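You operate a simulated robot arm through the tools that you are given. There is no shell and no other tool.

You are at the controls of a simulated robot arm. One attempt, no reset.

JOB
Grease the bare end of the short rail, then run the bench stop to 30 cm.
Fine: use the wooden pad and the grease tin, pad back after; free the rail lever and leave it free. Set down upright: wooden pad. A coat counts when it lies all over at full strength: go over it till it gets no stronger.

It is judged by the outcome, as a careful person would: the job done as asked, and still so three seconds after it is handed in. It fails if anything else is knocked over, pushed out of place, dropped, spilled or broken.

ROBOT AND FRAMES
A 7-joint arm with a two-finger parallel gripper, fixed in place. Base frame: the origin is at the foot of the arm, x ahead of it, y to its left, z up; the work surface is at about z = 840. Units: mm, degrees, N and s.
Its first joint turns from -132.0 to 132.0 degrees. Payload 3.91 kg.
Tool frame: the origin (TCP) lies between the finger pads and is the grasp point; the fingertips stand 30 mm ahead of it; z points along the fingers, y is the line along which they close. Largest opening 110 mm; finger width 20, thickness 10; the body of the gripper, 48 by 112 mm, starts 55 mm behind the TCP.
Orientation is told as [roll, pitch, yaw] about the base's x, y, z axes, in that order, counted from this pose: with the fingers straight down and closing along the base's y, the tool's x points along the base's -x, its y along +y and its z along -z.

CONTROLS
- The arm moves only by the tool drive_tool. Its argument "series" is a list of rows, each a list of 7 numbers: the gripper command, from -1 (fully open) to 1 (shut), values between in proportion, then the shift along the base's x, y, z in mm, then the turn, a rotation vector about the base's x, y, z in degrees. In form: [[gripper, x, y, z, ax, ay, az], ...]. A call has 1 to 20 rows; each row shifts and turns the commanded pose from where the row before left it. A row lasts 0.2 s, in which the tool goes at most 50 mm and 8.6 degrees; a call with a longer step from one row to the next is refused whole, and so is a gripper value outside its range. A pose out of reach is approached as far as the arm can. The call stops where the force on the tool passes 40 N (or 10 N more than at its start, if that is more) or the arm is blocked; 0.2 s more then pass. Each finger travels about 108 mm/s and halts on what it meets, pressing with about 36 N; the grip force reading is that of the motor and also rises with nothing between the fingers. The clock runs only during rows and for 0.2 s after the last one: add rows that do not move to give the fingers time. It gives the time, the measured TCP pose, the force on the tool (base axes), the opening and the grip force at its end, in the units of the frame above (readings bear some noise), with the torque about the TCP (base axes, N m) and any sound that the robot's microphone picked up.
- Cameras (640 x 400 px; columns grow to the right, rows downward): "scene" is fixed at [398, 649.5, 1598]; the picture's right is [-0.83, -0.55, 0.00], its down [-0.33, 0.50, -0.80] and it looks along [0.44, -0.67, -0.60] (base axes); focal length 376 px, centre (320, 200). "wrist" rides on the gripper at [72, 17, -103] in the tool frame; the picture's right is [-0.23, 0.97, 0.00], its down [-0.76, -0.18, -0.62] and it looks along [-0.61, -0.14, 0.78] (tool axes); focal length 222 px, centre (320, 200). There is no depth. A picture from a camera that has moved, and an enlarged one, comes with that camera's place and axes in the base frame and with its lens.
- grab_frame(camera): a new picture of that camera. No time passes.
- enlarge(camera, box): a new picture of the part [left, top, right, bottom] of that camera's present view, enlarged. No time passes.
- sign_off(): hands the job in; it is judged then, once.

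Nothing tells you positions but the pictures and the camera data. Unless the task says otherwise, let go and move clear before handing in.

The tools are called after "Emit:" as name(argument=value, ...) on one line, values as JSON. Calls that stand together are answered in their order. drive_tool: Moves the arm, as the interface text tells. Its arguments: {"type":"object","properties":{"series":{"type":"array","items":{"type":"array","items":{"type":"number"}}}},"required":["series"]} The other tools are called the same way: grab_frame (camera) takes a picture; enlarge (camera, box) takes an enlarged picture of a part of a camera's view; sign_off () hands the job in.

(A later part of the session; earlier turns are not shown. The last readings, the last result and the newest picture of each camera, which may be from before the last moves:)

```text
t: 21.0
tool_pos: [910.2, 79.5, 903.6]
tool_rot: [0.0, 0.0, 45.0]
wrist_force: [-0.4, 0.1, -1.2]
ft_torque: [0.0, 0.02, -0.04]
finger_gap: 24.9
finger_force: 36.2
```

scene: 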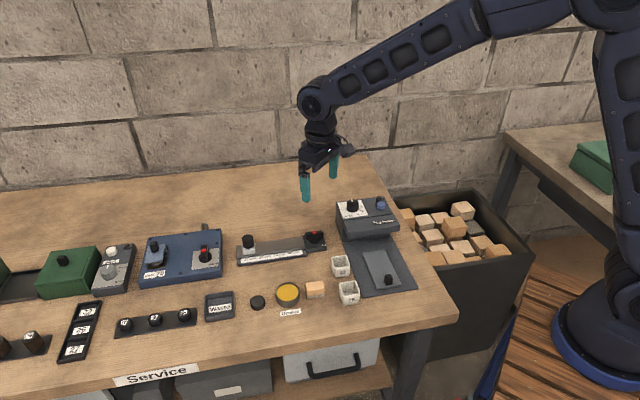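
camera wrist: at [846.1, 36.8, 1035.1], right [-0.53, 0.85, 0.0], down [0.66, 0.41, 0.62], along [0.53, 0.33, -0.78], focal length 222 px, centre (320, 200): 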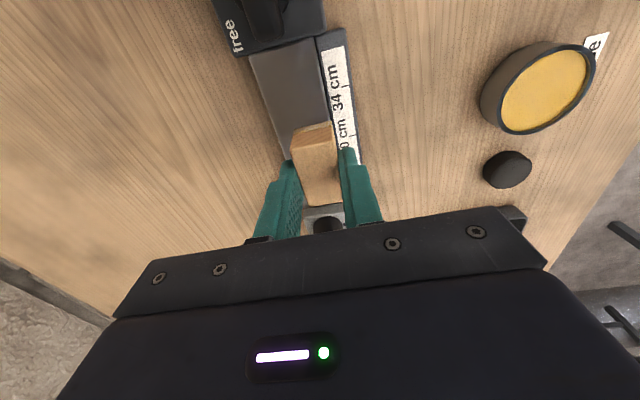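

Emit:
drive_tool(series=[[1, 0, 0, -1, 0, 0, 0], [1, 0, 0, 0, 0, 0, 0]])

Emit:
enlarge(camera="scene", box=[255, 220, 315, 265])

```text
t: 21.6
tool_pos: [911.5, 77.6, 903.0]
tool_rot: [0.1, -0.1, 45.1]
wrist_force: [0.3, 0.1, -0.3]
ft_torque: [-0.01, 0.0, -0.01]
finger_gap: 24.9
finger_force: 35.7
```

```text
8.89 times, centred on (285, 242) of scene
camera zoom: at [398.0, 649.5, 1598.0], right [-0.83, -0.55, 0.0], down [-0.33, 0.5, -0.8], along [0.44, -0.67, -0.6], focal length 3343 px, centre (631, -178)
```

zoom: 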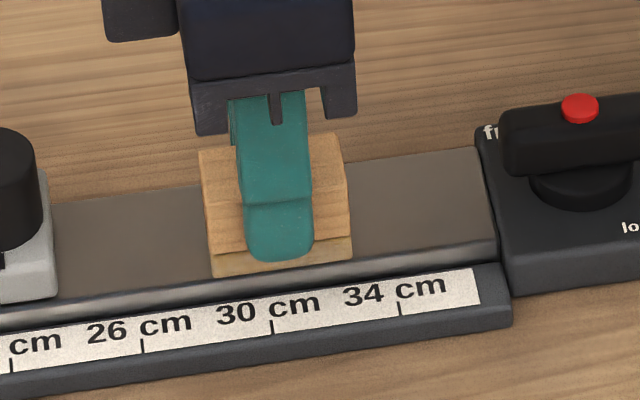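

Emit:
drive_tool(series=[[1, 0, 0, -1, 0, 0, 0], [1, 0, 0, 0, 0, 0, 0]])

```text
t: 22.2
tool_pos: [910.4, 77.7, 902.0]
tool_rot: [0.0, -0.1, 45.1]
wrist_force: [0.2, 0.1, -1.0]
ft_torque: [0.02, 0.02, 0.01]
finger_gap: 24.9
finger_force: 35.7
```

Emit:
drive_tool(series=[[1, 0, 0, -1, 0, 0, 0], [1, 0, 0, 0, 0, 0, 0]])

```text
t: 22.8
tool_pos: [911.5, 77.9, 901.0]
tool_rot: [0.0, 0.0, 45.0]
wrist_force: [-0.8, 0.3, 2.6]
ft_torque: [-0.02, 0.04, 0.04]
finger_gap: 24.7
finger_force: 36.1
```

Contact found at TCP height of about 901. I'll press lightly and sweep the front lane toward the lever block, then look.

Emit:
drive_tool(series=[[1, 0, 0, -0.5, 0, 0, 0], [1, -5, -5, 0, 0, 0, 0], [1, -5, -5, 0, 0, 0, 0], [1, -5, -5, 0, 0, 0, 0], [1, -5, -5, 0, 0, 0, 0], [1, -5, -5, 0, 0, 0, 0], [1, 0, 0, 0, 0, 0, 0]])

Emit:
enlarge(camera="scene", box=[240, 215, 340, 275])

Emit:
enlarge(camera="wrist", box=[240, 60, 400, 220])

```text
t: 24.4
tool_pos: [884.4, 54.2, 900.8]
tool_rot: [0.0, -0.1, 45.0]
wrist_force: [0.5, 0.8, 9.7]
ft_torque: [0.04, -0.01, 0.03]
finger_gap: 24.8
finger_force: 35.7
```

```text
6.40 times, centred on (290, 245) of scene
camera zoom: at [398.0, 649.5, 1598.0], right [-0.83, -0.55, 0.0], down [-0.33, 0.5, -0.8], along [0.44, -0.67, -0.6], focal length 2407 px, centre (512, -88)
```

zoom: 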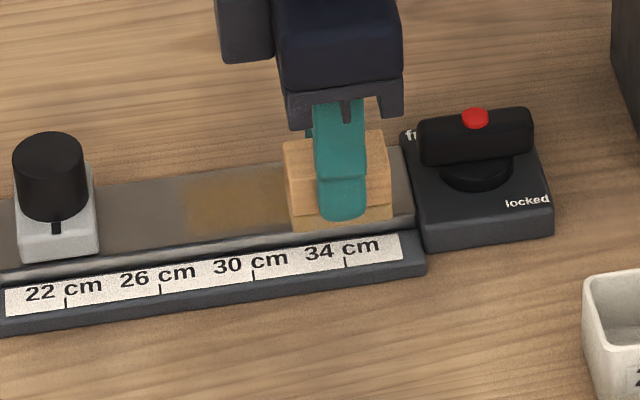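

```text
2.50 times, centred on (320, 140) of wrist
camera zoom: at [822.4, 13.8, 1004.0], right [-0.53, 0.85, 0.0], down [0.66, 0.41, 0.62], along [0.53, 0.33, -0.78], focal length 555 px, centre (320, 350)
```

zoom: 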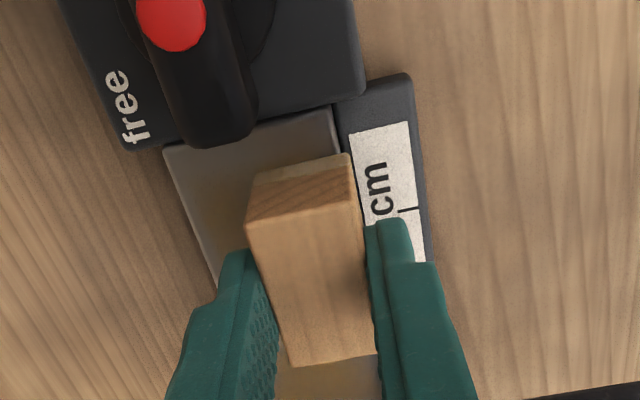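

A golden coat appears where the pad has passed. I'll finish the run to the lever block, then sweep back toward the stop.

Emit:
drive_tool(series=[[1, -4, -4, 0, 0, 0, 0], [1, -3.3, -3.3, 0, 0, 0, 0], [1, 0, 0, 0, 0, 0, 0]])

Emit:
enlarge(camera="wrist", box=[240, 60, 400, 220])

Emit:
enlarge(camera="scene", box=[240, 215, 340, 275])

```text
t: 25.2
tool_pos: [879.0, 47.2, 899.6]
tool_rot: [0.0, -0.2, 45.0]
wrist_force: [5.1, 4.2, 16.7]
ft_torque: [0.12, -0.17, 0.0]
finger_gap: 24.9
finger_force: 35.5
```

```text
2.50 times, centred on (320, 140) of wrist
camera zoom: at [815.3, 6.3, 1003.8], right [-0.53, 0.85, 0.0], down [0.66, 0.41, 0.62], along [0.53, 0.33, -0.78], focal length 555 px, centre (320, 350)
```

zoom: 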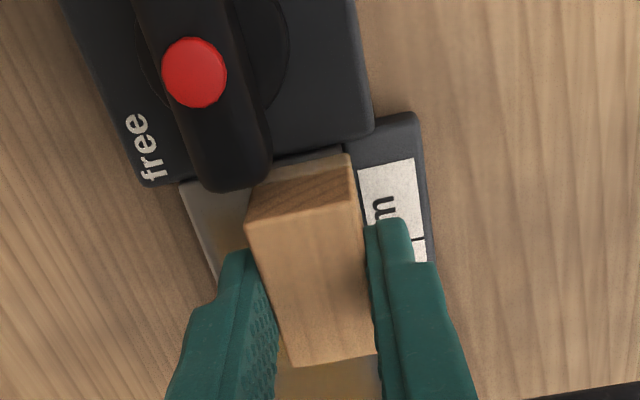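

```text
6.40 times, centred on (290, 245) of scene
camera zoom: at [398.0, 649.5, 1598.0], right [-0.83, -0.55, 0.0], down [-0.33, 0.5, -0.8], along [0.44, -0.67, -0.6], focal length 2407 px, centre (512, -88)
```

zoom: 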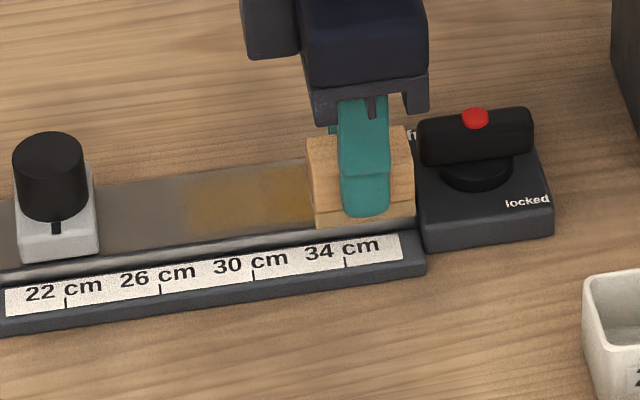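

Friction force only, which is fine. Now sweeping the front lane back toward the stop.

Emit:
drive_tool(series=[[1, 6, 6, 0, 0, 0, 0], [1, 6, 6, 0, 0, 0, 0], [1, 6, 6, 0, 0, 0, 0], [1, 6, 6, 0, 0, 0, 0], [1, 6, 6, 0, 0, 0, 0], [1, 6, 6, 0, 0, 0, 0], [1, 6, 6, 0, 0, 0, 0], [1, 6, 6, 0, 0, 0, 0], [1, 6, 6, 0, 0, 0, 0], [1, 0, 0, 0, 0, 0, 0]])

Emit:
enlarge(camera="scene", box=[230, 215, 330, 275])

Emit:
enlarge(camera="wrist", box=[220, 20, 420, 220])

```text
t: 27.4
tool_pos: [931.6, 100.8, 900.4]
tool_rot: [0.0, 0.1, 45.0]
wrist_force: [-1.7, 0.4, 5.1]
ft_torque: [-0.02, 0.04, -0.02]
finger_gap: 24.9
finger_force: 36.3
```

```text
6.40 times, centred on (280, 245) of scene
camera zoom: at [398.0, 649.5, 1598.0], right [-0.83, -0.55, 0.0], down [-0.33, 0.5, -0.8], along [0.44, -0.67, -0.6], focal length 2407 px, centre (576, -88)
```

zoom: 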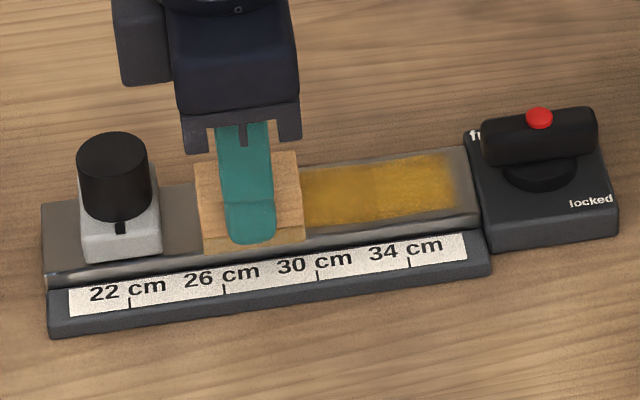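

```text
2.00 times, centred on (320, 120) of wrist
camera zoom: at [869.0, 60.8, 1003.7], right [-0.53, 0.85, 0.0], down [0.66, 0.41, 0.62], along [0.53, 0.33, -0.78], focal length 444 px, centre (320, 360)
```

zoom: 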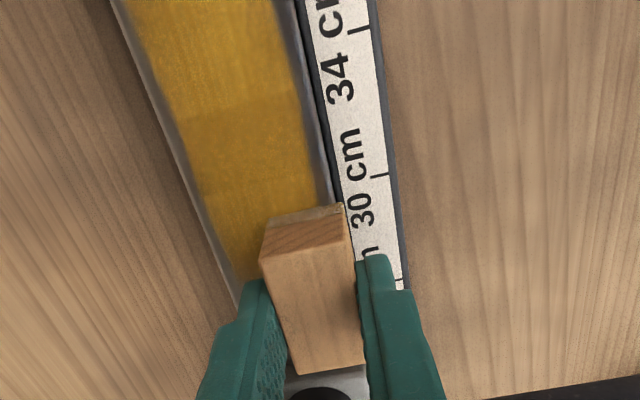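

The coat shows well, and now I'll go on to near the stop, then back along the lane.

Emit:
drive_tool(series=[[1, 5, 5, 0, 0, 0, 0], [1, 5, 5, 0, 0, 0, 0], [1, 0, 0, 0, 0, 0, 0], [1, -6, -6, 0, 0, 0, 0], [1, -6, -6, 0, 0, 0, 0], [1, -6, -6, 0, 0, 0, 0], [1, -6, -6, 0, 0, 0, 0], [1, -6, -6, 0, 0, 0, 0], [1, -6, -6, 0, 0, 0, 0], [1, -6, -6, 0, 0, 0, 0], [1, -6, -6, 0, 0, 0, 0], [1, 0, 0, 0, 0, 0, 0]])

Emit:
enlarge(camera="scene", box=[230, 215, 330, 275])

Emit:
enlarge(camera="wrist", box=[220, 20, 420, 220])

```text
t: 30.0
tool_pos: [893.1, 61.3, 899.3]
tool_rot: [0.0, 0.0, 45.0]
wrist_force: [3.1, 2.2, 16.5]
ft_torque: [0.11, -0.06, 0.01]
finger_gap: 24.7
finger_force: 36.2
```

```text
6.40 times, centred on (280, 245) of scene
camera zoom: at [398.0, 649.5, 1598.0], right [-0.83, -0.55, 0.0], down [-0.33, 0.5, -0.8], along [0.44, -0.67, -0.6], focal length 2407 px, centre (576, -88)
```

zoom: 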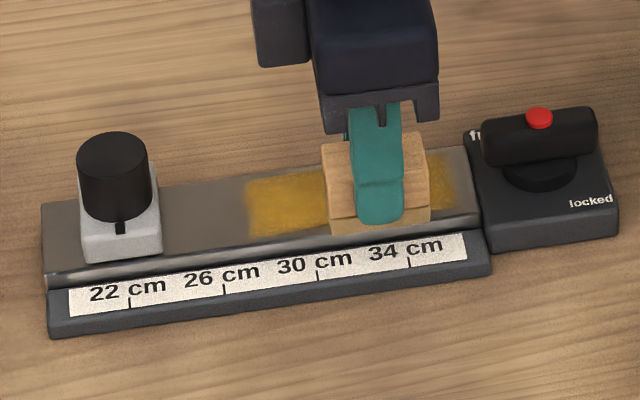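

```text
2.00 times, centred on (320, 120) of wrist
camera zoom: at [830.9, 21.3, 1003.4], right [-0.53, 0.85, 0.0], down [0.66, 0.41, 0.62], along [0.53, 0.33, -0.78], focal length 444 px, centre (320, 360)
```

zoom: 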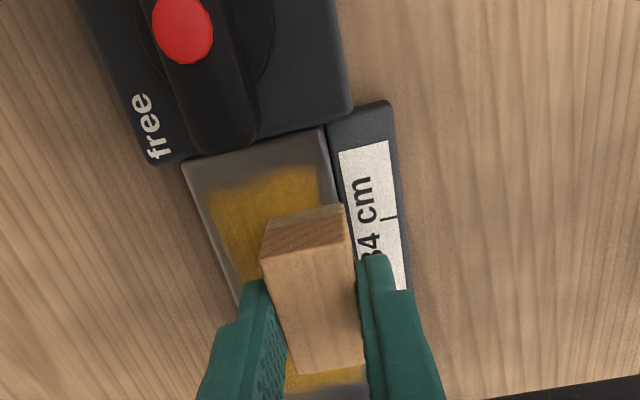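

The coat covers a fixed zone, from about 8 mm off the lever block to about s = 133 mm. I'll now do the back lane over that same span, both ways.

Emit:
drive_tool(series=[[1, 6.7, -6.7, 0, 0, 0, 0], [1, 6.7, -6.7, 0, 0, 0, 0], [1, -6, -6, 0, 0, 0, 0], [1, -6, -6, 0, 0, 0, 0], [1, 6, 6, 0, 0, 0, 0], [1, 6, 6, 0, 0, 0, 0], [1, 6, 6, 0, 0, 0, 0], [1, 6, 6, 0, 0, 0, 0], [1, 6, 6, 0, 0, 0, 0], [1, 6, 6, 0, 0, 0, 0], [1, 6, 6, 0, 0, 0, 0], [1, 6, 6, 0, 0, 0, 0], [1, 6, 6, 0, 0, 0, 0], [1, 0, 0, 0, 0, 0, 0]])

Emit:
enlarge(camera="scene", box=[230, 215, 330, 275])

Emit:
enlarge(camera="wrist", box=[220, 20, 420, 220])

```text
t: 33.0
tool_pos: [951.6, 90.5, 899.5]
tool_rot: [0.0, -0.1, 45.0]
wrist_force: [-0.7, -4.8, 14.0]
ft_torque: [-0.18, 0.08, 0.0]
finger_gap: 24.8
finger_force: 35.9
```

```text
6.40 times, centred on (280, 245) of scene
camera zoom: at [398.0, 649.5, 1598.0], right [-0.83, -0.55, 0.0], down [-0.33, 0.5, -0.8], along [0.44, -0.67, -0.6], focal length 2407 px, centre (576, -88)
```

zoom: 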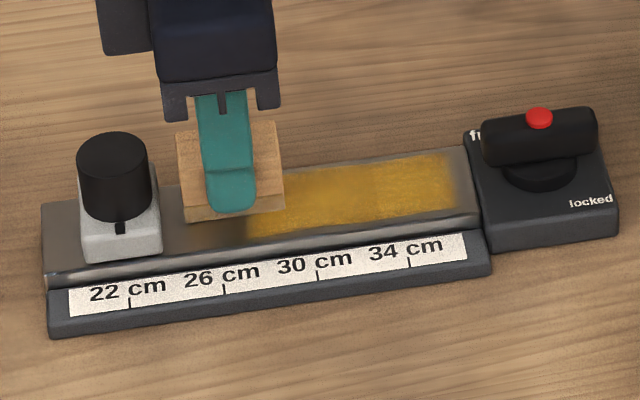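

```text
2.00 times, centred on (320, 120) of wrist
camera zoom: at [888.5, 50.4, 1003.1], right [-0.53, 0.85, 0.0], down [0.66, 0.41, 0.62], along [0.53, 0.33, -0.78], focal length 444 px, centre (320, 360)
```

zoom: 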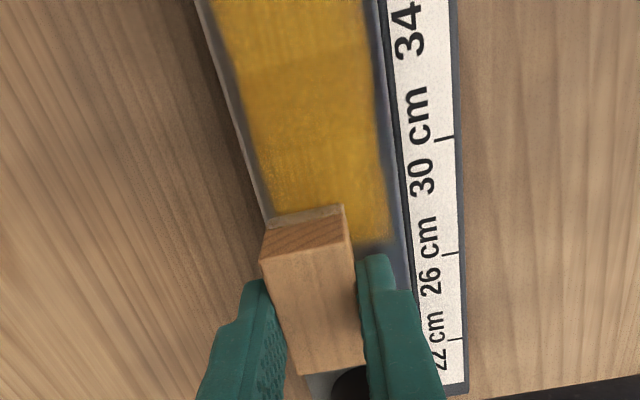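

The felt looks spent on this pass, so I'll lift, inspect the coat, and go back for more grease.

Emit:
drive_tool(series=[[1, 0, 0, 14, 0, 0, 0], [1, 0, 0, 19.7, 0, 0, 0], [1, -31, 20.5, 0, 0, 0, 0], [1, -31, 20.6, 0, 0, 0, 0], [1, -31, 20.6, 0, 0, 0, 0], [1, -31, 20.6, 0, 0, 0, 0], [1, -30.8, 20.6, 0, 0, 0, 0], [1, 0, 0, 0, 0, 0, 0], [1, 0, 0, 0, 0, 0, 0]])

Emit:
enlarge(camera="scene", box=[230, 215, 330, 275])

Emit:
enlarge(camera="scene", box=[265, 265, 313, 313])

Emit:
enlarge(camera="wrist", box=[270, 90, 370, 190])

```text
t: 35.0
tool_pos: [795.5, 192.8, 933.9]
tool_rot: [0.0, 0.1, 45.0]
wrist_force: [-0.1, 0.1, -1.5]
ft_torque: [0.03, -0.01, -0.01]
finger_gap: 24.8
finger_force: 35.8
```

```text
6.40 times, centred on (280, 245) of scene
camera zoom: at [398.0, 649.5, 1598.0], right [-0.83, -0.55, 0.0], down [-0.33, 0.5, -0.8], along [0.44, -0.67, -0.6], focal length 2407 px, centre (576, -88)
```

zoom: 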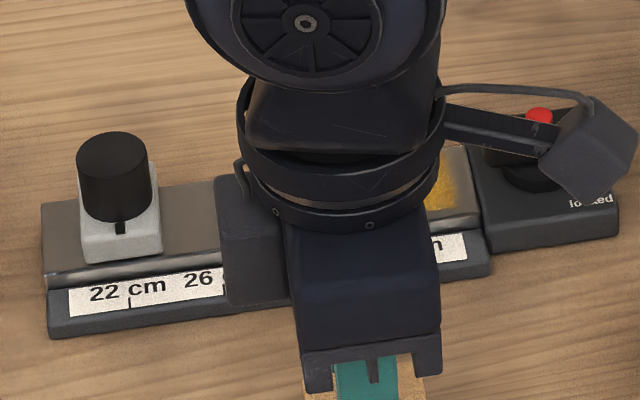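

```text
8.33 times, centred on (289, 289) of scene
camera zoom: at [398.0, 649.5, 1598.0], right [-0.83, -0.55, 0.0], down [-0.33, 0.5, -0.8], along [0.44, -0.67, -0.6], focal length 3134 px, centre (578, -542)
```

zoom: 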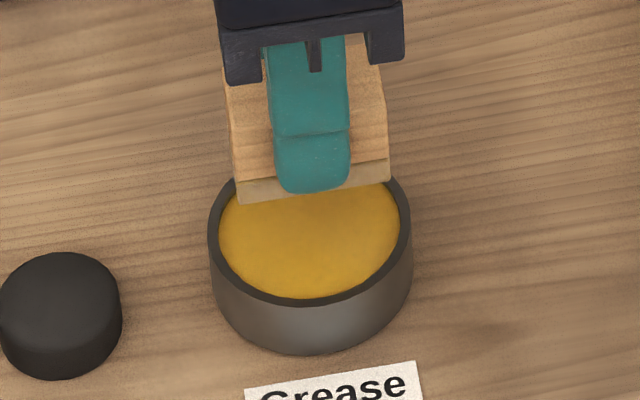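

```text
4.00 times, centred on (320, 140) of wrist
camera zoom: at [732.7, 153.0, 1037.2], right [-0.53, 0.85, 0.0], down [0.66, 0.41, 0.62], along [0.53, 0.33, -0.78], focal length 888 px, centre (320, 440)
```

zoom: 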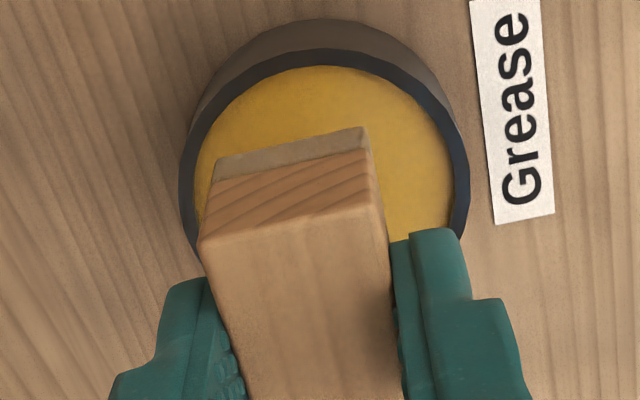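

Returning over the tin about 1 mm off; I'll trim, lower to the rim, check, and dip again.

Emit:
drive_tool(series=[[1, 0.1, 0.8, -10, 0, 0, 0], [1, 0, 0, -10, 0, 0, 0], [1, 0, 0, -3, 0, 0, 0], [1, 0, 0, 0, 0, 0, 0]])

Emit:
enlarge(camera="scene", box=[265, 265, 313, 313])

Emit:
enlarge(camera="wrist", box=[270, 90, 370, 190])

```text
t: 36.0
tool_pos: [795.6, 194.1, 909.6]
tool_rot: [0.0, 0.0, 45.0]
wrist_force: [0.1, -0.7, -0.4]
ft_torque: [0.0, 0.01, -0.01]
finger_gap: 24.7
finger_force: 36.3
```

```text
8.33 times, centred on (289, 289) of scene
camera zoom: at [398.0, 649.5, 1598.0], right [-0.83, -0.55, 0.0], down [-0.33, 0.5, -0.8], along [0.44, -0.67, -0.6], focal length 3134 px, centre (578, -542)
```

zoom: 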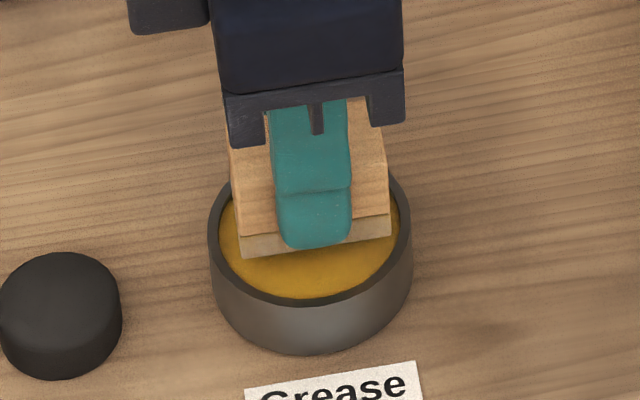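

```text
4.00 times, centred on (320, 140) of wrist
camera zoom: at [733.0, 153.6, 1013.5], right [-0.53, 0.85, 0.0], down [0.66, 0.41, 0.62], along [0.53, 0.33, -0.78], focal length 888 px, centre (320, 440)
```

zoom: 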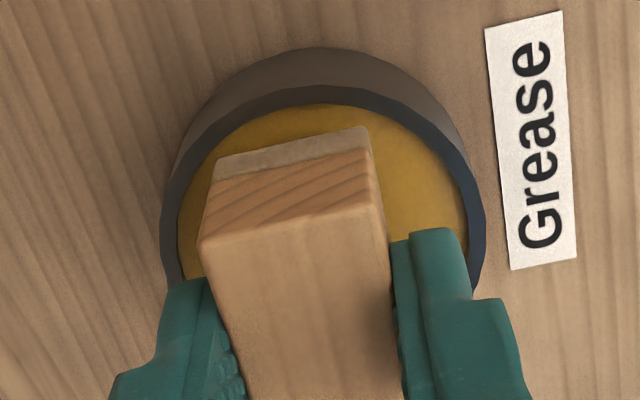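

Well centred. Dipping.

Emit:
drive_tool(series=[[1, 0, 0.2, -3, 0, 0, 0], [1, 0, 0, -2, 0, 0, 0], [1, 0, 0, -1.5, 0, 0, 0], [1, 0, 0, 0, 0, 0, 0], [1, 0, 0, 0, 0, 0, 0], [1, 0, 0, 0, 0, 0, 0]])

Emit:
enlarge(camera="scene", box=[265, 265, 313, 313])

```text
t: 37.4
tool_pos: [795.0, 193.9, 903.7]
tool_rot: [-0.1, 0.1, 45.0]
wrist_force: [-0.6, 1.1, 3.9]
ft_torque: [0.0, 0.0, -0.01]
finger_gap: 25.0
finger_force: 35.2
```

```text
8.33 times, centred on (289, 289) of scene
camera zoom: at [398.0, 649.5, 1598.0], right [-0.83, -0.55, 0.0], down [-0.33, 0.5, -0.8], along [0.44, -0.67, -0.6], focal length 3134 px, centre (578, -542)
```

zoom: 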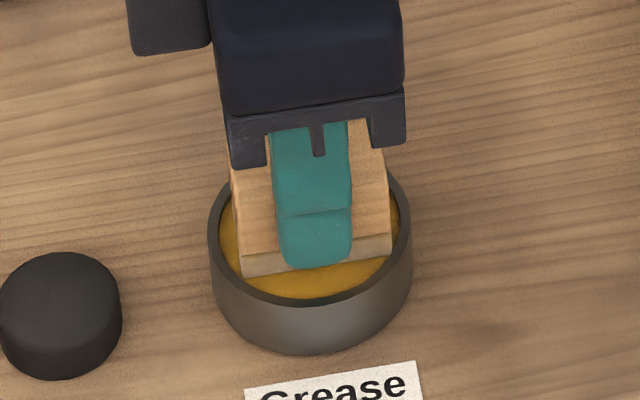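

Emit:
drive_tool(series=[[1, 0, 0, -0.6, 0, 0, 0], [1, 0, 0, 0, 0, 0, 0], [1, 0, 0, 0, 0, 0, 0], [1, 0, 0, 0, 0, 0, 0], [1, 0, 0, 0, 0, 0, 0]])

Emit:
enlarge(camera="scene", box=[265, 265, 313, 313])

```text
t: 38.6
tool_pos: [793.7, 194.1, 904.2]
tool_rot: [0.0, -0.1, 45.1]
wrist_force: [0.0, 6.1, 15.9]
ft_torque: [0.19, -0.01, 0.02]
finger_gap: 24.8
finger_force: 36.1
```

```text
8.33 times, centred on (289, 289) of scene
camera zoom: at [398.0, 649.5, 1598.0], right [-0.83, -0.55, 0.0], down [-0.33, 0.5, -0.8], along [0.44, -0.67, -0.6], focal length 3134 px, centre (578, -542)
```

zoom: 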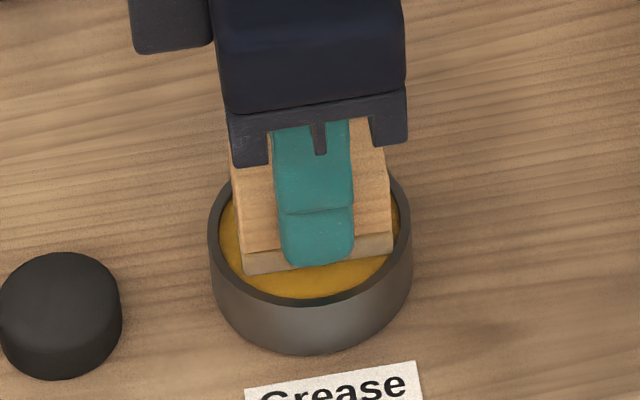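

Loaded again. Lifting out and going to the lever end of the front lane.

Emit:
drive_tool(series=[[1, 0, 0, 6, 0, 0, 0], [1, 0, 0, 12, 0, 0, 0], [1, 0, 0, 10, 0, 0, 0], [1, 17.7, -28.6, 0, 0, 0, 0], [1, 17.7, -28.6, 0, 0, 0, 0], [1, 17.7, -28.6, 0, 0, 0, 0], [1, 17.8, -28.6, 0, 0, 0, 0], [1, 17.8, -28.7, 0, 0, 0, 0], [1, 0, 0, -14, 0, 0, 0], [1, 0, 0, -11, 0, 0, 0], [1, 0, 0, 0, 0, 0, 0]])

Emit:
enlarge(camera="scene", box=[230, 215, 330, 275])

Emit:
enlarge(camera="wrist", box=[220, 20, 420, 220])

```text
t: 41.0
tool_pos: [883.7, 51.8, 906.8]
tool_rot: [0.0, 0.0, 45.0]
wrist_force: [0.5, 0.4, -0.8]
ft_torque: [0.02, 0.01, 0.03]
finger_gap: 24.8
finger_force: 35.9
```

```text
6.40 times, centred on (280, 245) of scene
camera zoom: at [398.0, 649.5, 1598.0], right [-0.83, -0.55, 0.0], down [-0.33, 0.5, -0.8], along [0.44, -0.67, -0.6], focal length 2407 px, centre (576, -88)
```

zoom: 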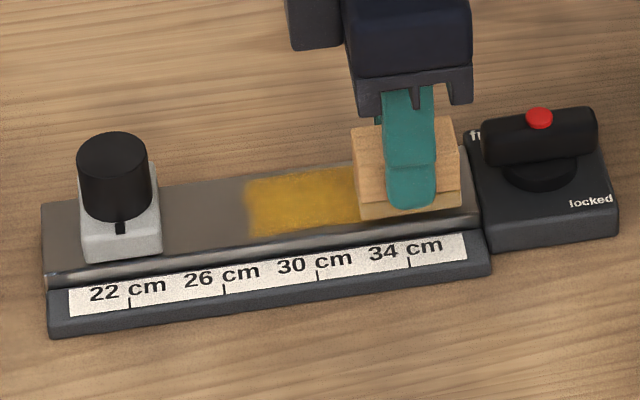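

```text
2.00 times, centred on (320, 120) of wrist
camera zoom: at [821.0, 11.7, 1010.2], right [-0.53, 0.85, 0.0], down [0.66, 0.41, 0.62], along [0.53, 0.33, -0.78], focal length 444 px, centre (320, 360)
```

zoom: 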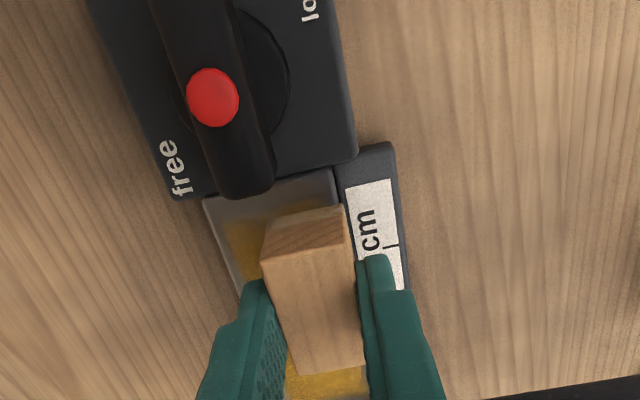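

Emit:
drive_tool(series=[[1, 0, 0, -4, 0, 0, 0], [1, 0, 0, -2.6, 0, 0, 0], [1, 0, 0, 0, 0, 0, 0]])

```text
t: 41.8
tool_pos: [882.9, 51.1, 900.4]
tool_rot: [0.0, 0.0, 44.9]
wrist_force: [-0.8, 0.7, 2.4]
ft_torque: [0.0, -0.01, 0.02]
finger_gap: 24.7
finger_force: 35.8
```

Light contact. Pressing slightly more and sweeping the front lane forth and back.

Emit:
drive_tool(series=[[1, 0, 0, -0.6, 0, 0, 0], [1, 6, 6, 0, 0, 0, 0], [1, 6, 6, 0, 0, 0, 0], [1, 6, 6, 0, 0, 0, 0], [1, 6, 6, 0, 0, 0, 0], [1, 6, 6, 0, 0, 0, 0], [1, 6, 6, 0, 0, 0, 0], [1, 6, 6, 0, 0, 0, 0], [1, 0, 0, 0, 0, 0, 0], [1, -6, -6, 0, 0, 0, 0], [1, -6, -6, 0, 0, 0, 0], [1, -6, -6, 0, 0, 0, 0], [1, -6, -6, 0, 0, 0, 0], [1, -6, -6, 0, 0, 0, 0], [1, -6, -6, 0, 0, 0, 0], [1, -6, -6, 0, 0, 0, 0], [1, -1.5, -1.5, 0, 0, 0, 0], [1, 0, 0, 0, 0, 0, 0]])

Emit:
enlarge(camera="scene", box=[230, 215, 330, 275])

Emit:
enlarge(camera="wrist", box=[220, 20, 420, 220])

```text
t: 45.6
tool_pos: [882.5, 49.7, 899.7]
tool_rot: [0.0, 0.0, 45.0]
wrist_force: [0.6, 0.5, 0.0]
ft_torque: [0.01, -0.02, 0.0]
finger_gap: 24.9
finger_force: 35.6
```

```text
6.40 times, centred on (280, 245) of scene
camera zoom: at [398.0, 649.5, 1598.0], right [-0.83, -0.55, 0.0], down [-0.33, 0.5, -0.8], along [0.44, -0.67, -0.6], focal length 2407 px, centre (576, -88)
```

zoom: 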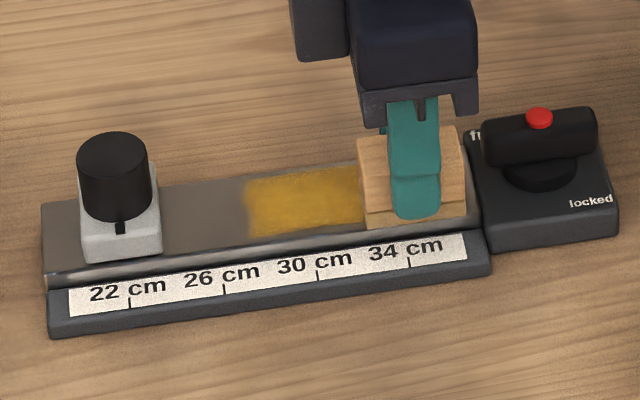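

```text
2.00 times, centred on (320, 120) of wrist
camera zoom: at [819.9, 10.1, 1003.5], right [-0.53, 0.85, 0.0], down [0.66, 0.41, 0.62], along [0.53, 0.33, -0.78], focal length 444 px, centre (320, 360)
```

zoom: 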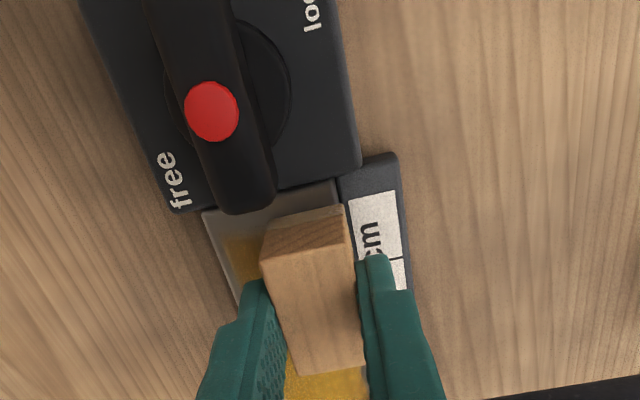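

Pressure was lost near the end of that pass, so I'll press down a little to regain contact.

Emit:
drive_tool(series=[[1, 0, 0, -0.6, 0, 0, 0], [1, 0, 0, 0, 0, 0, 0]])

```text
t: 46.2
tool_pos: [881.0, 50.5, 900.0]
tool_rot: [-0.1, 0.1, 45.0]
wrist_force: [1.1, -0.7, 3.2]
ft_torque: [-0.01, -0.07, -0.05]
finger_gap: 24.8
finger_force: 36.3
```

Emit:
drive_tool(series=[[1, 0, 0, -0.5, 0, 0, 0], [1, 6, 6, 0, 0, 0, 0], [1, 6, 6, 0, 0, 0, 0], [1, 6, 6, 0, 0, 0, 0], [1, 6, 6, 0, 0, 0, 0], [1, 6, 6, 0, 0, 0, 0], [1, 6, 6, 0, 0, 0, 0], [1, 6, 6, 0, 0, 0, 0], [1, 3, 3, 0, 0, 0, 0], [1, 0, 0, 0, 0, 0, 0]])

Emit:
enlarge(camera="scene", box=[230, 215, 330, 275])

Emit:
enlarge(camera="wrist", box=[220, 20, 420, 220])

```text
t: 48.4
tool_pos: [927.7, 96.4, 898.8]
tool_rot: [0.0, -0.1, 45.0]
wrist_force: [-3.8, -4.2, 22.7]
ft_torque: [-0.04, 0.04, -0.02]
finger_gap: 24.9
finger_force: 36.0
```

```text
6.40 times, centred on (280, 245) of scene
camera zoom: at [398.0, 649.5, 1598.0], right [-0.83, -0.55, 0.0], down [-0.33, 0.5, -0.8], along [0.44, -0.67, -0.6], focal length 2407 px, centre (576, -88)
```

zoom: 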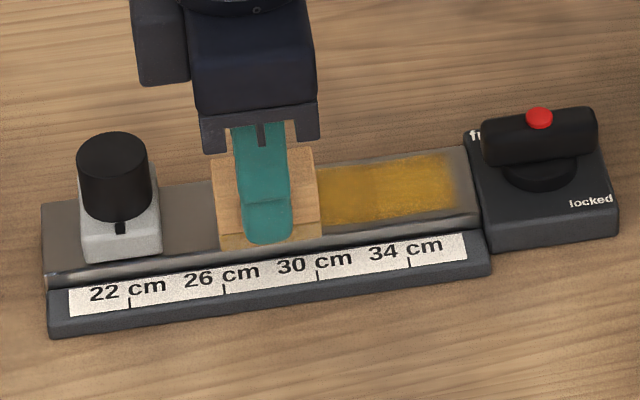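

```text
2.00 times, centred on (320, 120) of wrist
camera zoom: at [864.7, 55.2, 1001.5], right [-0.53, 0.85, 0.0], down [0.66, 0.41, 0.62], along [0.53, 0.33, -0.78], focal length 444 px, centre (320, 360)
```

zoom: 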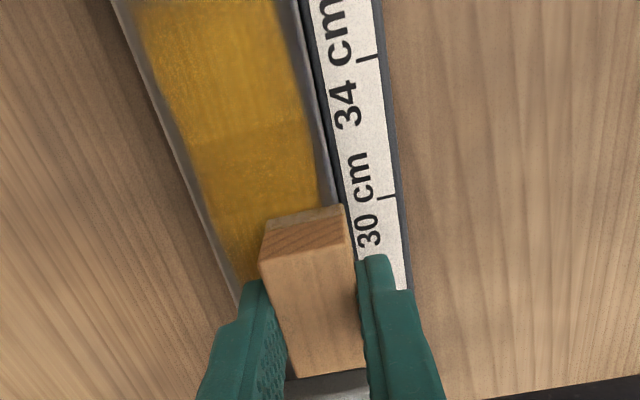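

Emit:
enlarge(camera="wrist", box=[240, 0, 360, 130])

Emit:
enlarge(camera="scene", box=[270, 230, 310, 255])

```text
3.08 times, centred on (300, 65) of wrist
camera zoom: at [864.7, 55.2, 1001.5], right [-0.53, 0.85, 0.0], down [0.66, 0.41, 0.62], along [0.53, 0.33, -0.78], focal length 684 px, centre (382, 615)
```

zoom: 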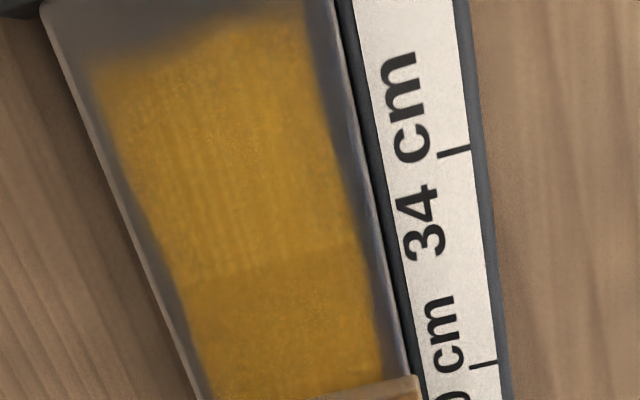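

```text
16.00 times, centred on (290, 242) of scene
camera zoom: at [398.0, 649.5, 1598.0], right [-0.83, -0.55, 0.0], down [-0.33, 0.5, -0.8], along [0.44, -0.67, -0.6], focal length 6017 px, centre (800, -480)
```

zoom: 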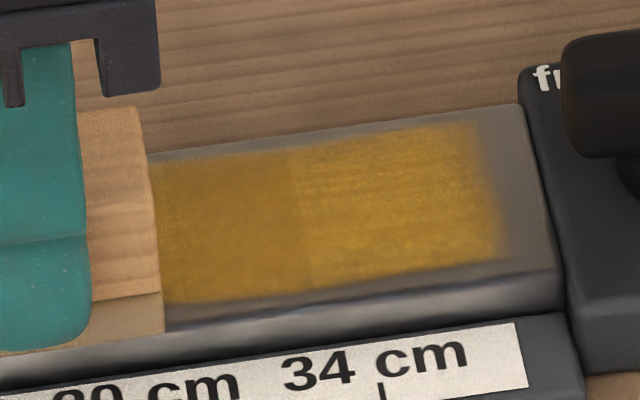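

The band nearest the lever is brighter than the middle one, so more rubbing is needed. Continuing with back and front lane passes.

Emit:
drive_tool(series=[[1, 0, 0, 0.4, 0, 0, 0], [1, -6, -6, 0, 0, 0, 0], [1, -6, -6, 0, 0, 0, 0], [1, -6, -6, 0, 0, 0, 0], [1, -6, -6, 0, 0, 0, 0], [1, -6, -6, 0, 0, 0, 0], [1, -6, -6, 0, 0, 0, 0], [1, -6, -6, 0, 0, 0, 0], [1, 0, 0, 0, 0, 0, 0], [1, 6.5, -6.5, 0, 0, 0, 0], [1, 6.5, -6.5, 0, 0, 0, 0], [1, 0, 0, 0, 0, 0, 0]])

Emit:
enlarge(camera="scene", box=[260, 230, 310, 261])

Emit:
enlarge(camera="wrist", box=[220, 20, 420, 220])

```text
t: 51.0
tool_pos: [898.1, 40.3, 899.3]
tool_rot: [0.1, -0.1, 45.0]
wrist_force: [-1.8, 0.4, 0.4]
ft_torque: [-0.02, -0.02, -0.02]
finger_gap: 25.2
finger_force: 35.8
```

```text
12.80 times, centred on (285, 246) of scene
camera zoom: at [398.0, 649.5, 1598.0], right [-0.83, -0.55, 0.0], down [-0.33, 0.5, -0.8], along [0.44, -0.67, -0.6], focal length 4813 px, centre (768, -382)
```

zoom: 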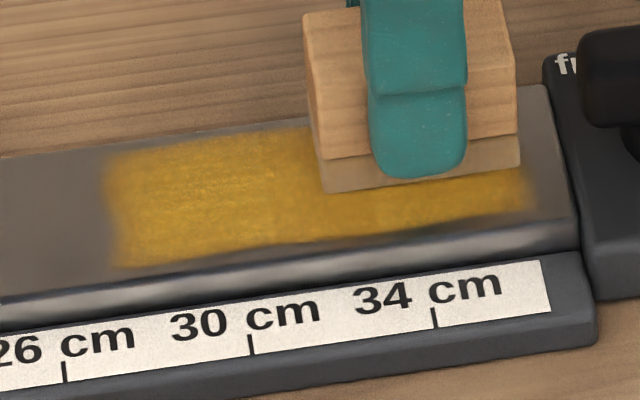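

```text
2.00 times, centred on (320, 120) of wrist
camera zoom: at [836.0, -0.8, 1002.5], right [-0.53, 0.85, 0.0], down [0.66, 0.41, 0.62], along [0.53, 0.33, -0.78], focal length 444 px, centre (320, 360)
```

zoom: 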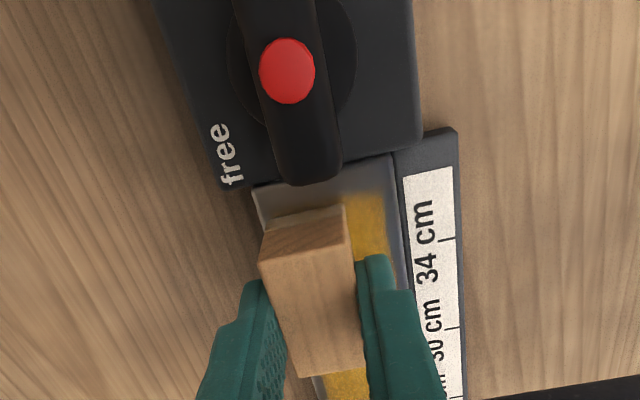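

Emit:
drive_tool(series=[[1, 0, 0, -0.5, 0, 0, 0], [1, 0, 0, -0.4, 0, 0, 0], [1, 6, 6, 0, 0, 0, 0], [1, 6, 6, 0, 0, 0, 0], [1, 6, 6, 0, 0, 0, 0], [1, 6, 6, 0, 0, 0, 0], [1, 6, 6, 0, 0, 0, 0], [1, 6, 6, 0, 0, 0, 0], [1, 6, 6, 0, 0, 0, 0], [1, 0, 0, 0, 0, 0, 0]])

Emit:
enlarge(camera="scene", box=[260, 230, 310, 261])

Emit:
enlarge(camera="wrist", box=[220, 20, 420, 220])

```text
t: 53.2
tool_pos: [939.3, 82.4, 897.2]
tool_rot: [0.1, 0.0, 45.0]
wrist_force: [-0.8, -2.3, 13.0]
ft_torque: [-0.01, 0.01, 0.01]
finger_gap: 24.8
finger_force: 36.2
```

```text
12.80 times, centred on (285, 246) of scene
camera zoom: at [398.0, 649.5, 1598.0], right [-0.83, -0.55, 0.0], down [-0.33, 0.5, -0.8], along [0.44, -0.67, -0.6], focal length 4813 px, centre (768, -382)
```

zoom: 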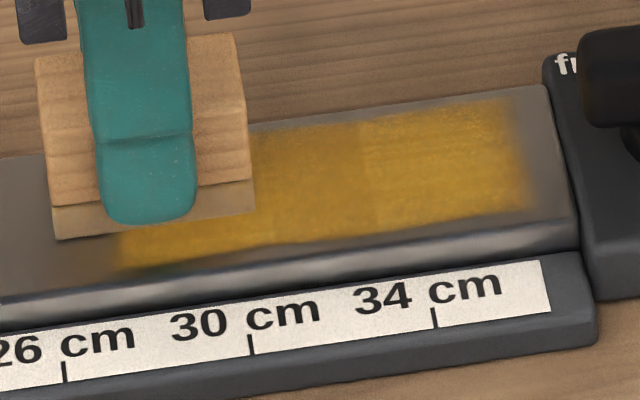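

```text
2.00 times, centred on (320, 120) of wrist
camera zoom: at [876.5, 42.1, 1001.5], right [-0.53, 0.85, 0.0], down [0.66, 0.41, 0.62], along [0.53, 0.33, -0.78], focal length 444 px, centre (320, 360)
```

zoom: 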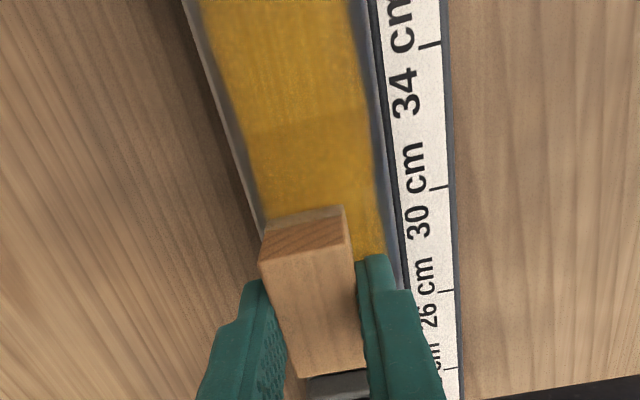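

I'll lift a bit and look at the coat without the pad shading it.

Emit:
drive_tool(series=[[1, 0, 0, 15, 0, 0, 0], [1, 0, 0, 35, 0, 0, 0], [1, -10, -10, 40, 0, 0, 0], [1, 0, 0, 0, 0, 0, 0]])

Emit:
enlarge(camera="scene", box=[260, 230, 310, 261])

Emit:
grab_frame(camera="wrist")

Emit:
enlarge(camera="wrist", box=[260, 0, 380, 160])

```text
t: 54.2
tool_pos: [929.8, 70.7, 988.1]
tool_rot: [0.0, 0.0, 45.0]
wrist_force: [-0.6, 0.3, -1.6]
ft_torque: [-0.02, -0.01, -0.03]
finger_gap: 24.9
finger_force: 36.0
```

```text
12.80 times, centred on (285, 246) of scene
camera zoom: at [398.0, 649.5, 1598.0], right [-0.83, -0.55, 0.0], down [-0.33, 0.5, -0.8], along [0.44, -0.67, -0.6], focal length 4813 px, centre (768, -382)
```

zoom: 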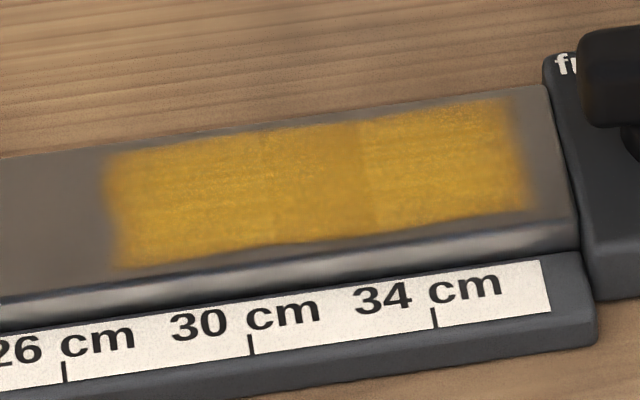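

```text
taken
camera wrist: at [868.6, 30.0, 1090.5], right [-0.53, 0.85, 0.0], down [0.66, 0.41, 0.62], along [0.53, 0.33, -0.78], focal length 222 px, centre (320, 200)
```

wrist: 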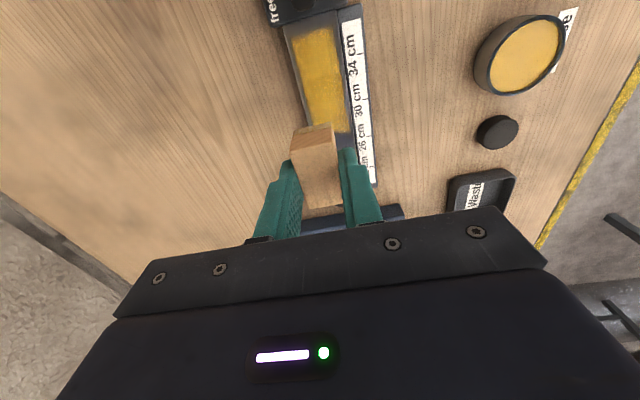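

```text
2.50 times, centred on (320, 80) of wrist
camera zoom: at [868.6, 30.0, 1090.5], right [-0.53, 0.85, 0.0], down [0.66, 0.41, 0.62], along [0.53, 0.33, -0.78], focal length 555 px, centre (320, 500)
```

zoom: 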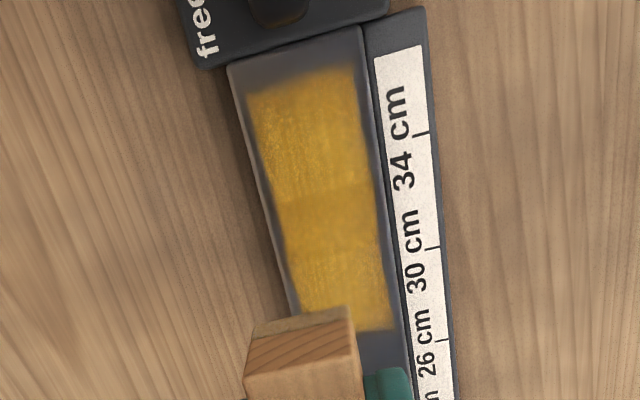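

The middle of the zone looks smooth and dense, while the ends are still streaky since they got less rubbing. I'll re-dip, then work the ends more.

Emit:
drive_tool(series=[[1, -27, 24.5, -11, 0, 0, 0], [1, -27, 24.5, -12, 0, 0, 0], [1, -27, 24.5, -12, 0, 0, 0], [1, -27, 24.5, -12, 0, 0, 0], [1, -27.2, 24.6, -12.2, 0, 0, 0], [1, 0, 0, -10, 0, 0, 0], [1, 0, 0, -9, 0, 0, 0], [1, 0, 0, 0, 0, 0, 0], [1, 0, 0, 0, 0, 0, 0]])

Emit:
enlarge(camera="scene", box=[265, 265, 313, 313])

Emit:
enlarge(camera="wrist", box=[270, 90, 370, 190])

```text
t: 56.2
tool_pos: [793.3, 195.4, 909.4]
tool_rot: [0.1, -0.1, 44.9]
wrist_force: [-0.3, 0.6, -0.4]
ft_torque: [-0.02, 0.02, -0.01]
finger_gap: 24.8
finger_force: 36.1
```

```text
8.33 times, centred on (289, 289) of scene
camera zoom: at [398.0, 649.5, 1598.0], right [-0.83, -0.55, 0.0], down [-0.33, 0.5, -0.8], along [0.44, -0.67, -0.6], focal length 3134 px, centre (578, -542)
```

zoom: 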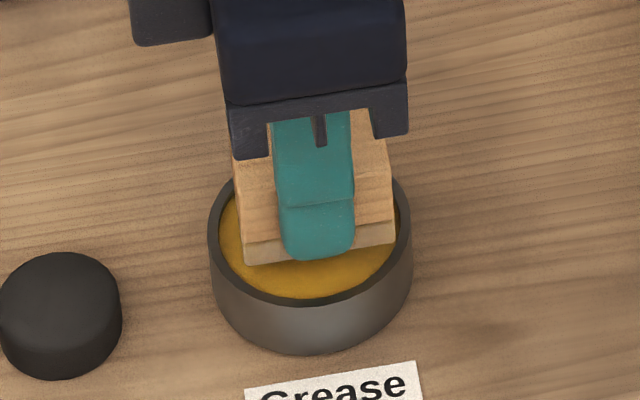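

```text
4.00 times, centred on (320, 140) of wrist
camera zoom: at [730.7, 155.3, 1012.0], right [-0.53, 0.85, 0.0], down [0.66, 0.41, 0.62], along [0.53, 0.33, -0.78], focal length 888 px, centre (320, 440)
```

zoom: 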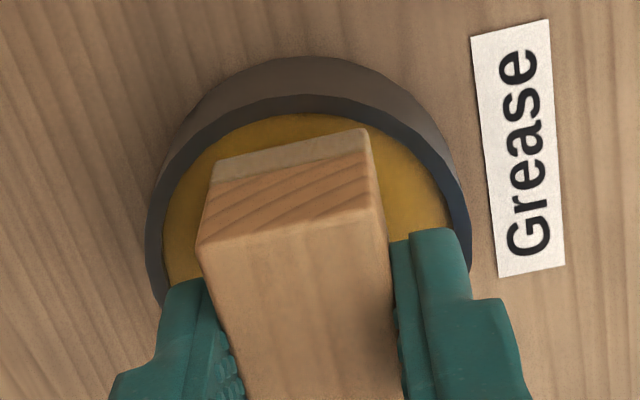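

About 2 mm off this time; correcting before dipping.

Emit:
drive_tool(series=[[1, 0, 0, 3, 0, 0, 0], [1, 1.9, -1.0, 0, 0, 0, 0], [1, 0, 0, 0, 0, 0, 0], [1, 0, 0, -2, 0, 0, 0], [1, 0, 0, 0, 0, 0, 0]])

Emit:
enlarge(camera="scene", box=[265, 265, 313, 313])

Emit:
enlarge(camera="wrist", box=[270, 90, 370, 190])

```text
t: 57.4
tool_pos: [795.7, 194.2, 908.8]
tool_rot: [0.0, 0.0, 45.0]
wrist_force: [0.6, 0.1, 0.4]
ft_torque: [-0.02, 0.0, 0.0]
finger_gap: 24.6
finger_force: 35.7
```

```text
8.33 times, centred on (289, 289) of scene
camera zoom: at [398.0, 649.5, 1598.0], right [-0.83, -0.55, 0.0], down [-0.33, 0.5, -0.8], along [0.44, -0.67, -0.6], focal length 3134 px, centre (578, -542)
```

zoom: 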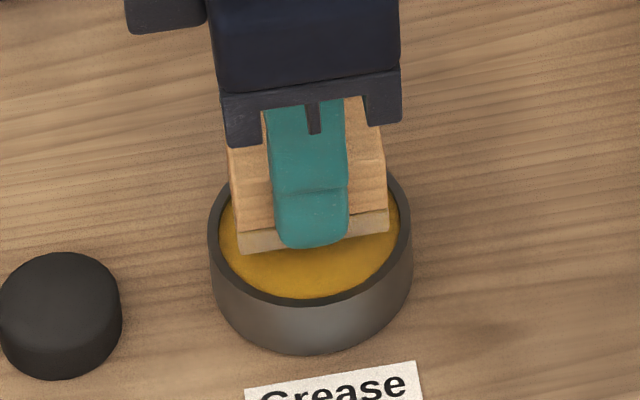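

```text
4.00 times, centred on (320, 140) of wrist
camera zoom: at [733.9, 153.7, 1013.2], right [-0.53, 0.85, 0.0], down [0.66, 0.41, 0.62], along [0.53, 0.33, -0.78], focal length 888 px, centre (320, 440)
```

zoom: 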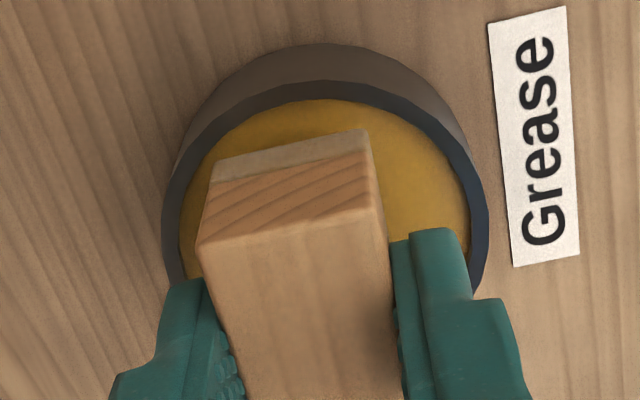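

Emit:
drive_tool(series=[[1, -0.5, 0.5, 0, 0, 0, 0], [1, 0, 0, -3, 0, 0, 0], [1, 0, 0, -2, 0, 0, 0], [1, 0, 0, -1.5, 0, 0, 0], [1, 0, 0, 0, 0, 0, 0]])

Emit:
enlarge(camera="scene", box=[265, 265, 313, 313])

```text
t: 58.6
tool_pos: [796.5, 194.7, 903.2]
tool_rot: [0.0, 0.0, 45.0]
wrist_force: [0.4, 0.8, -0.5]
ft_torque: [0.02, -0.02, 0.01]
finger_gap: 24.8
finger_force: 35.9
```

```text
8.33 times, centred on (289, 289) of scene
camera zoom: at [398.0, 649.5, 1598.0], right [-0.83, -0.55, 0.0], down [-0.33, 0.5, -0.8], along [0.44, -0.67, -0.6], focal length 3134 px, centre (578, -542)
```

zoom: 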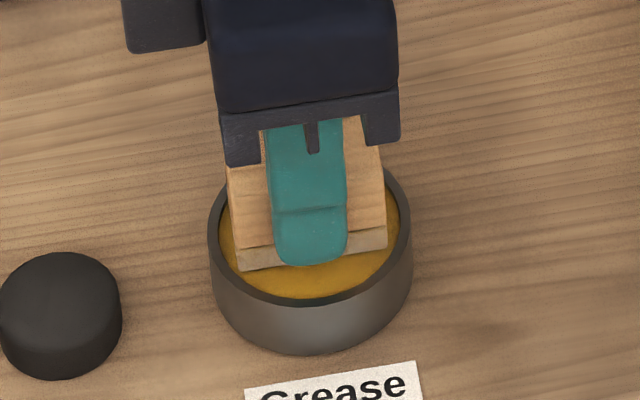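

Emit:
drive_tool(series=[[1, -0.5, -0.3, -1, 0, 0, 0], [1, 0, 0, 0, 0, 0, 0], [1, 0, 0, 0, 0, 0, 0]])

```text
t: 59.4
tool_pos: [796.0, 194.0, 902.1]
tool_rot: [-0.1, 0.0, 45.1]
wrist_force: [-0.4, 0.4, 0.3]
ft_torque: [0.0, -0.03, 0.02]
finger_gap: 24.5
finger_force: 35.6
```

Emit:
drive_tool(series=[[1, 0, 0, -1, 0, 0, 0], [1, 0, 0, 0, 0, 0, 0], [1, 0, 0, 0, 0, 0, 0], [1, 0, 0, 0, 0, 0, 0]])

Emit:
enlarge(camera="scene", box=[265, 265, 313, 313])

Emit:
enlarge(camera="wrist", box=[270, 90, 370, 190])

```text
t: 60.4
tool_pos: [796.8, 193.6, 901.7]
tool_rot: [0.0, 0.0, 45.0]
wrist_force: [-0.2, 2.5, 5.6]
ft_torque: [0.14, -0.09, 0.06]
finger_gap: 25.0
finger_force: 35.5
```

```text
8.33 times, centred on (289, 289) of scene
camera zoom: at [398.0, 649.5, 1598.0], right [-0.83, -0.55, 0.0], down [-0.33, 0.5, -0.8], along [0.44, -0.67, -0.6], focal length 3134 px, centre (578, -542)
```

zoom: 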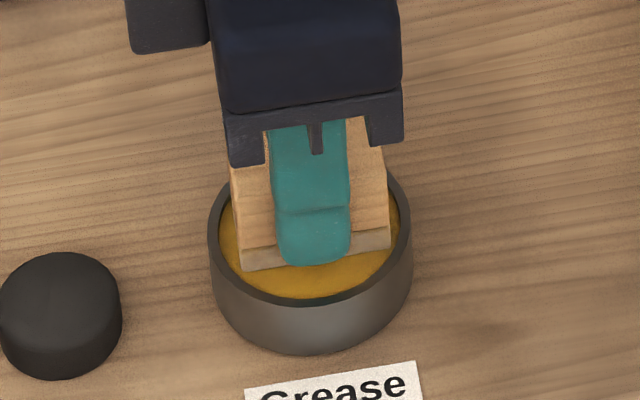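

```text
4.00 times, centred on (320, 140) of wrist
camera zoom: at [733.7, 153.7, 1005.5], right [-0.53, 0.85, 0.0], down [0.66, 0.41, 0.62], along [0.53, 0.33, -0.78], focal length 888 px, centre (320, 440)
```

zoom: 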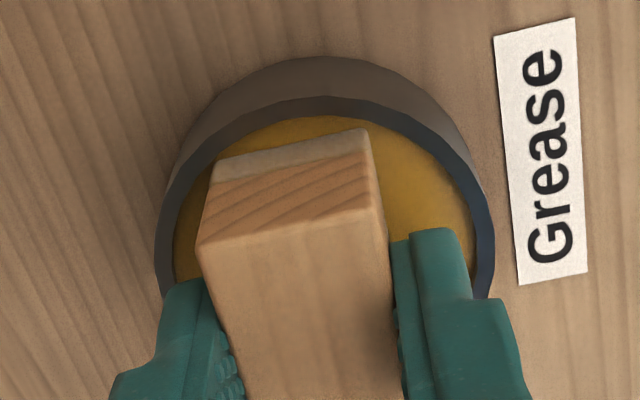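

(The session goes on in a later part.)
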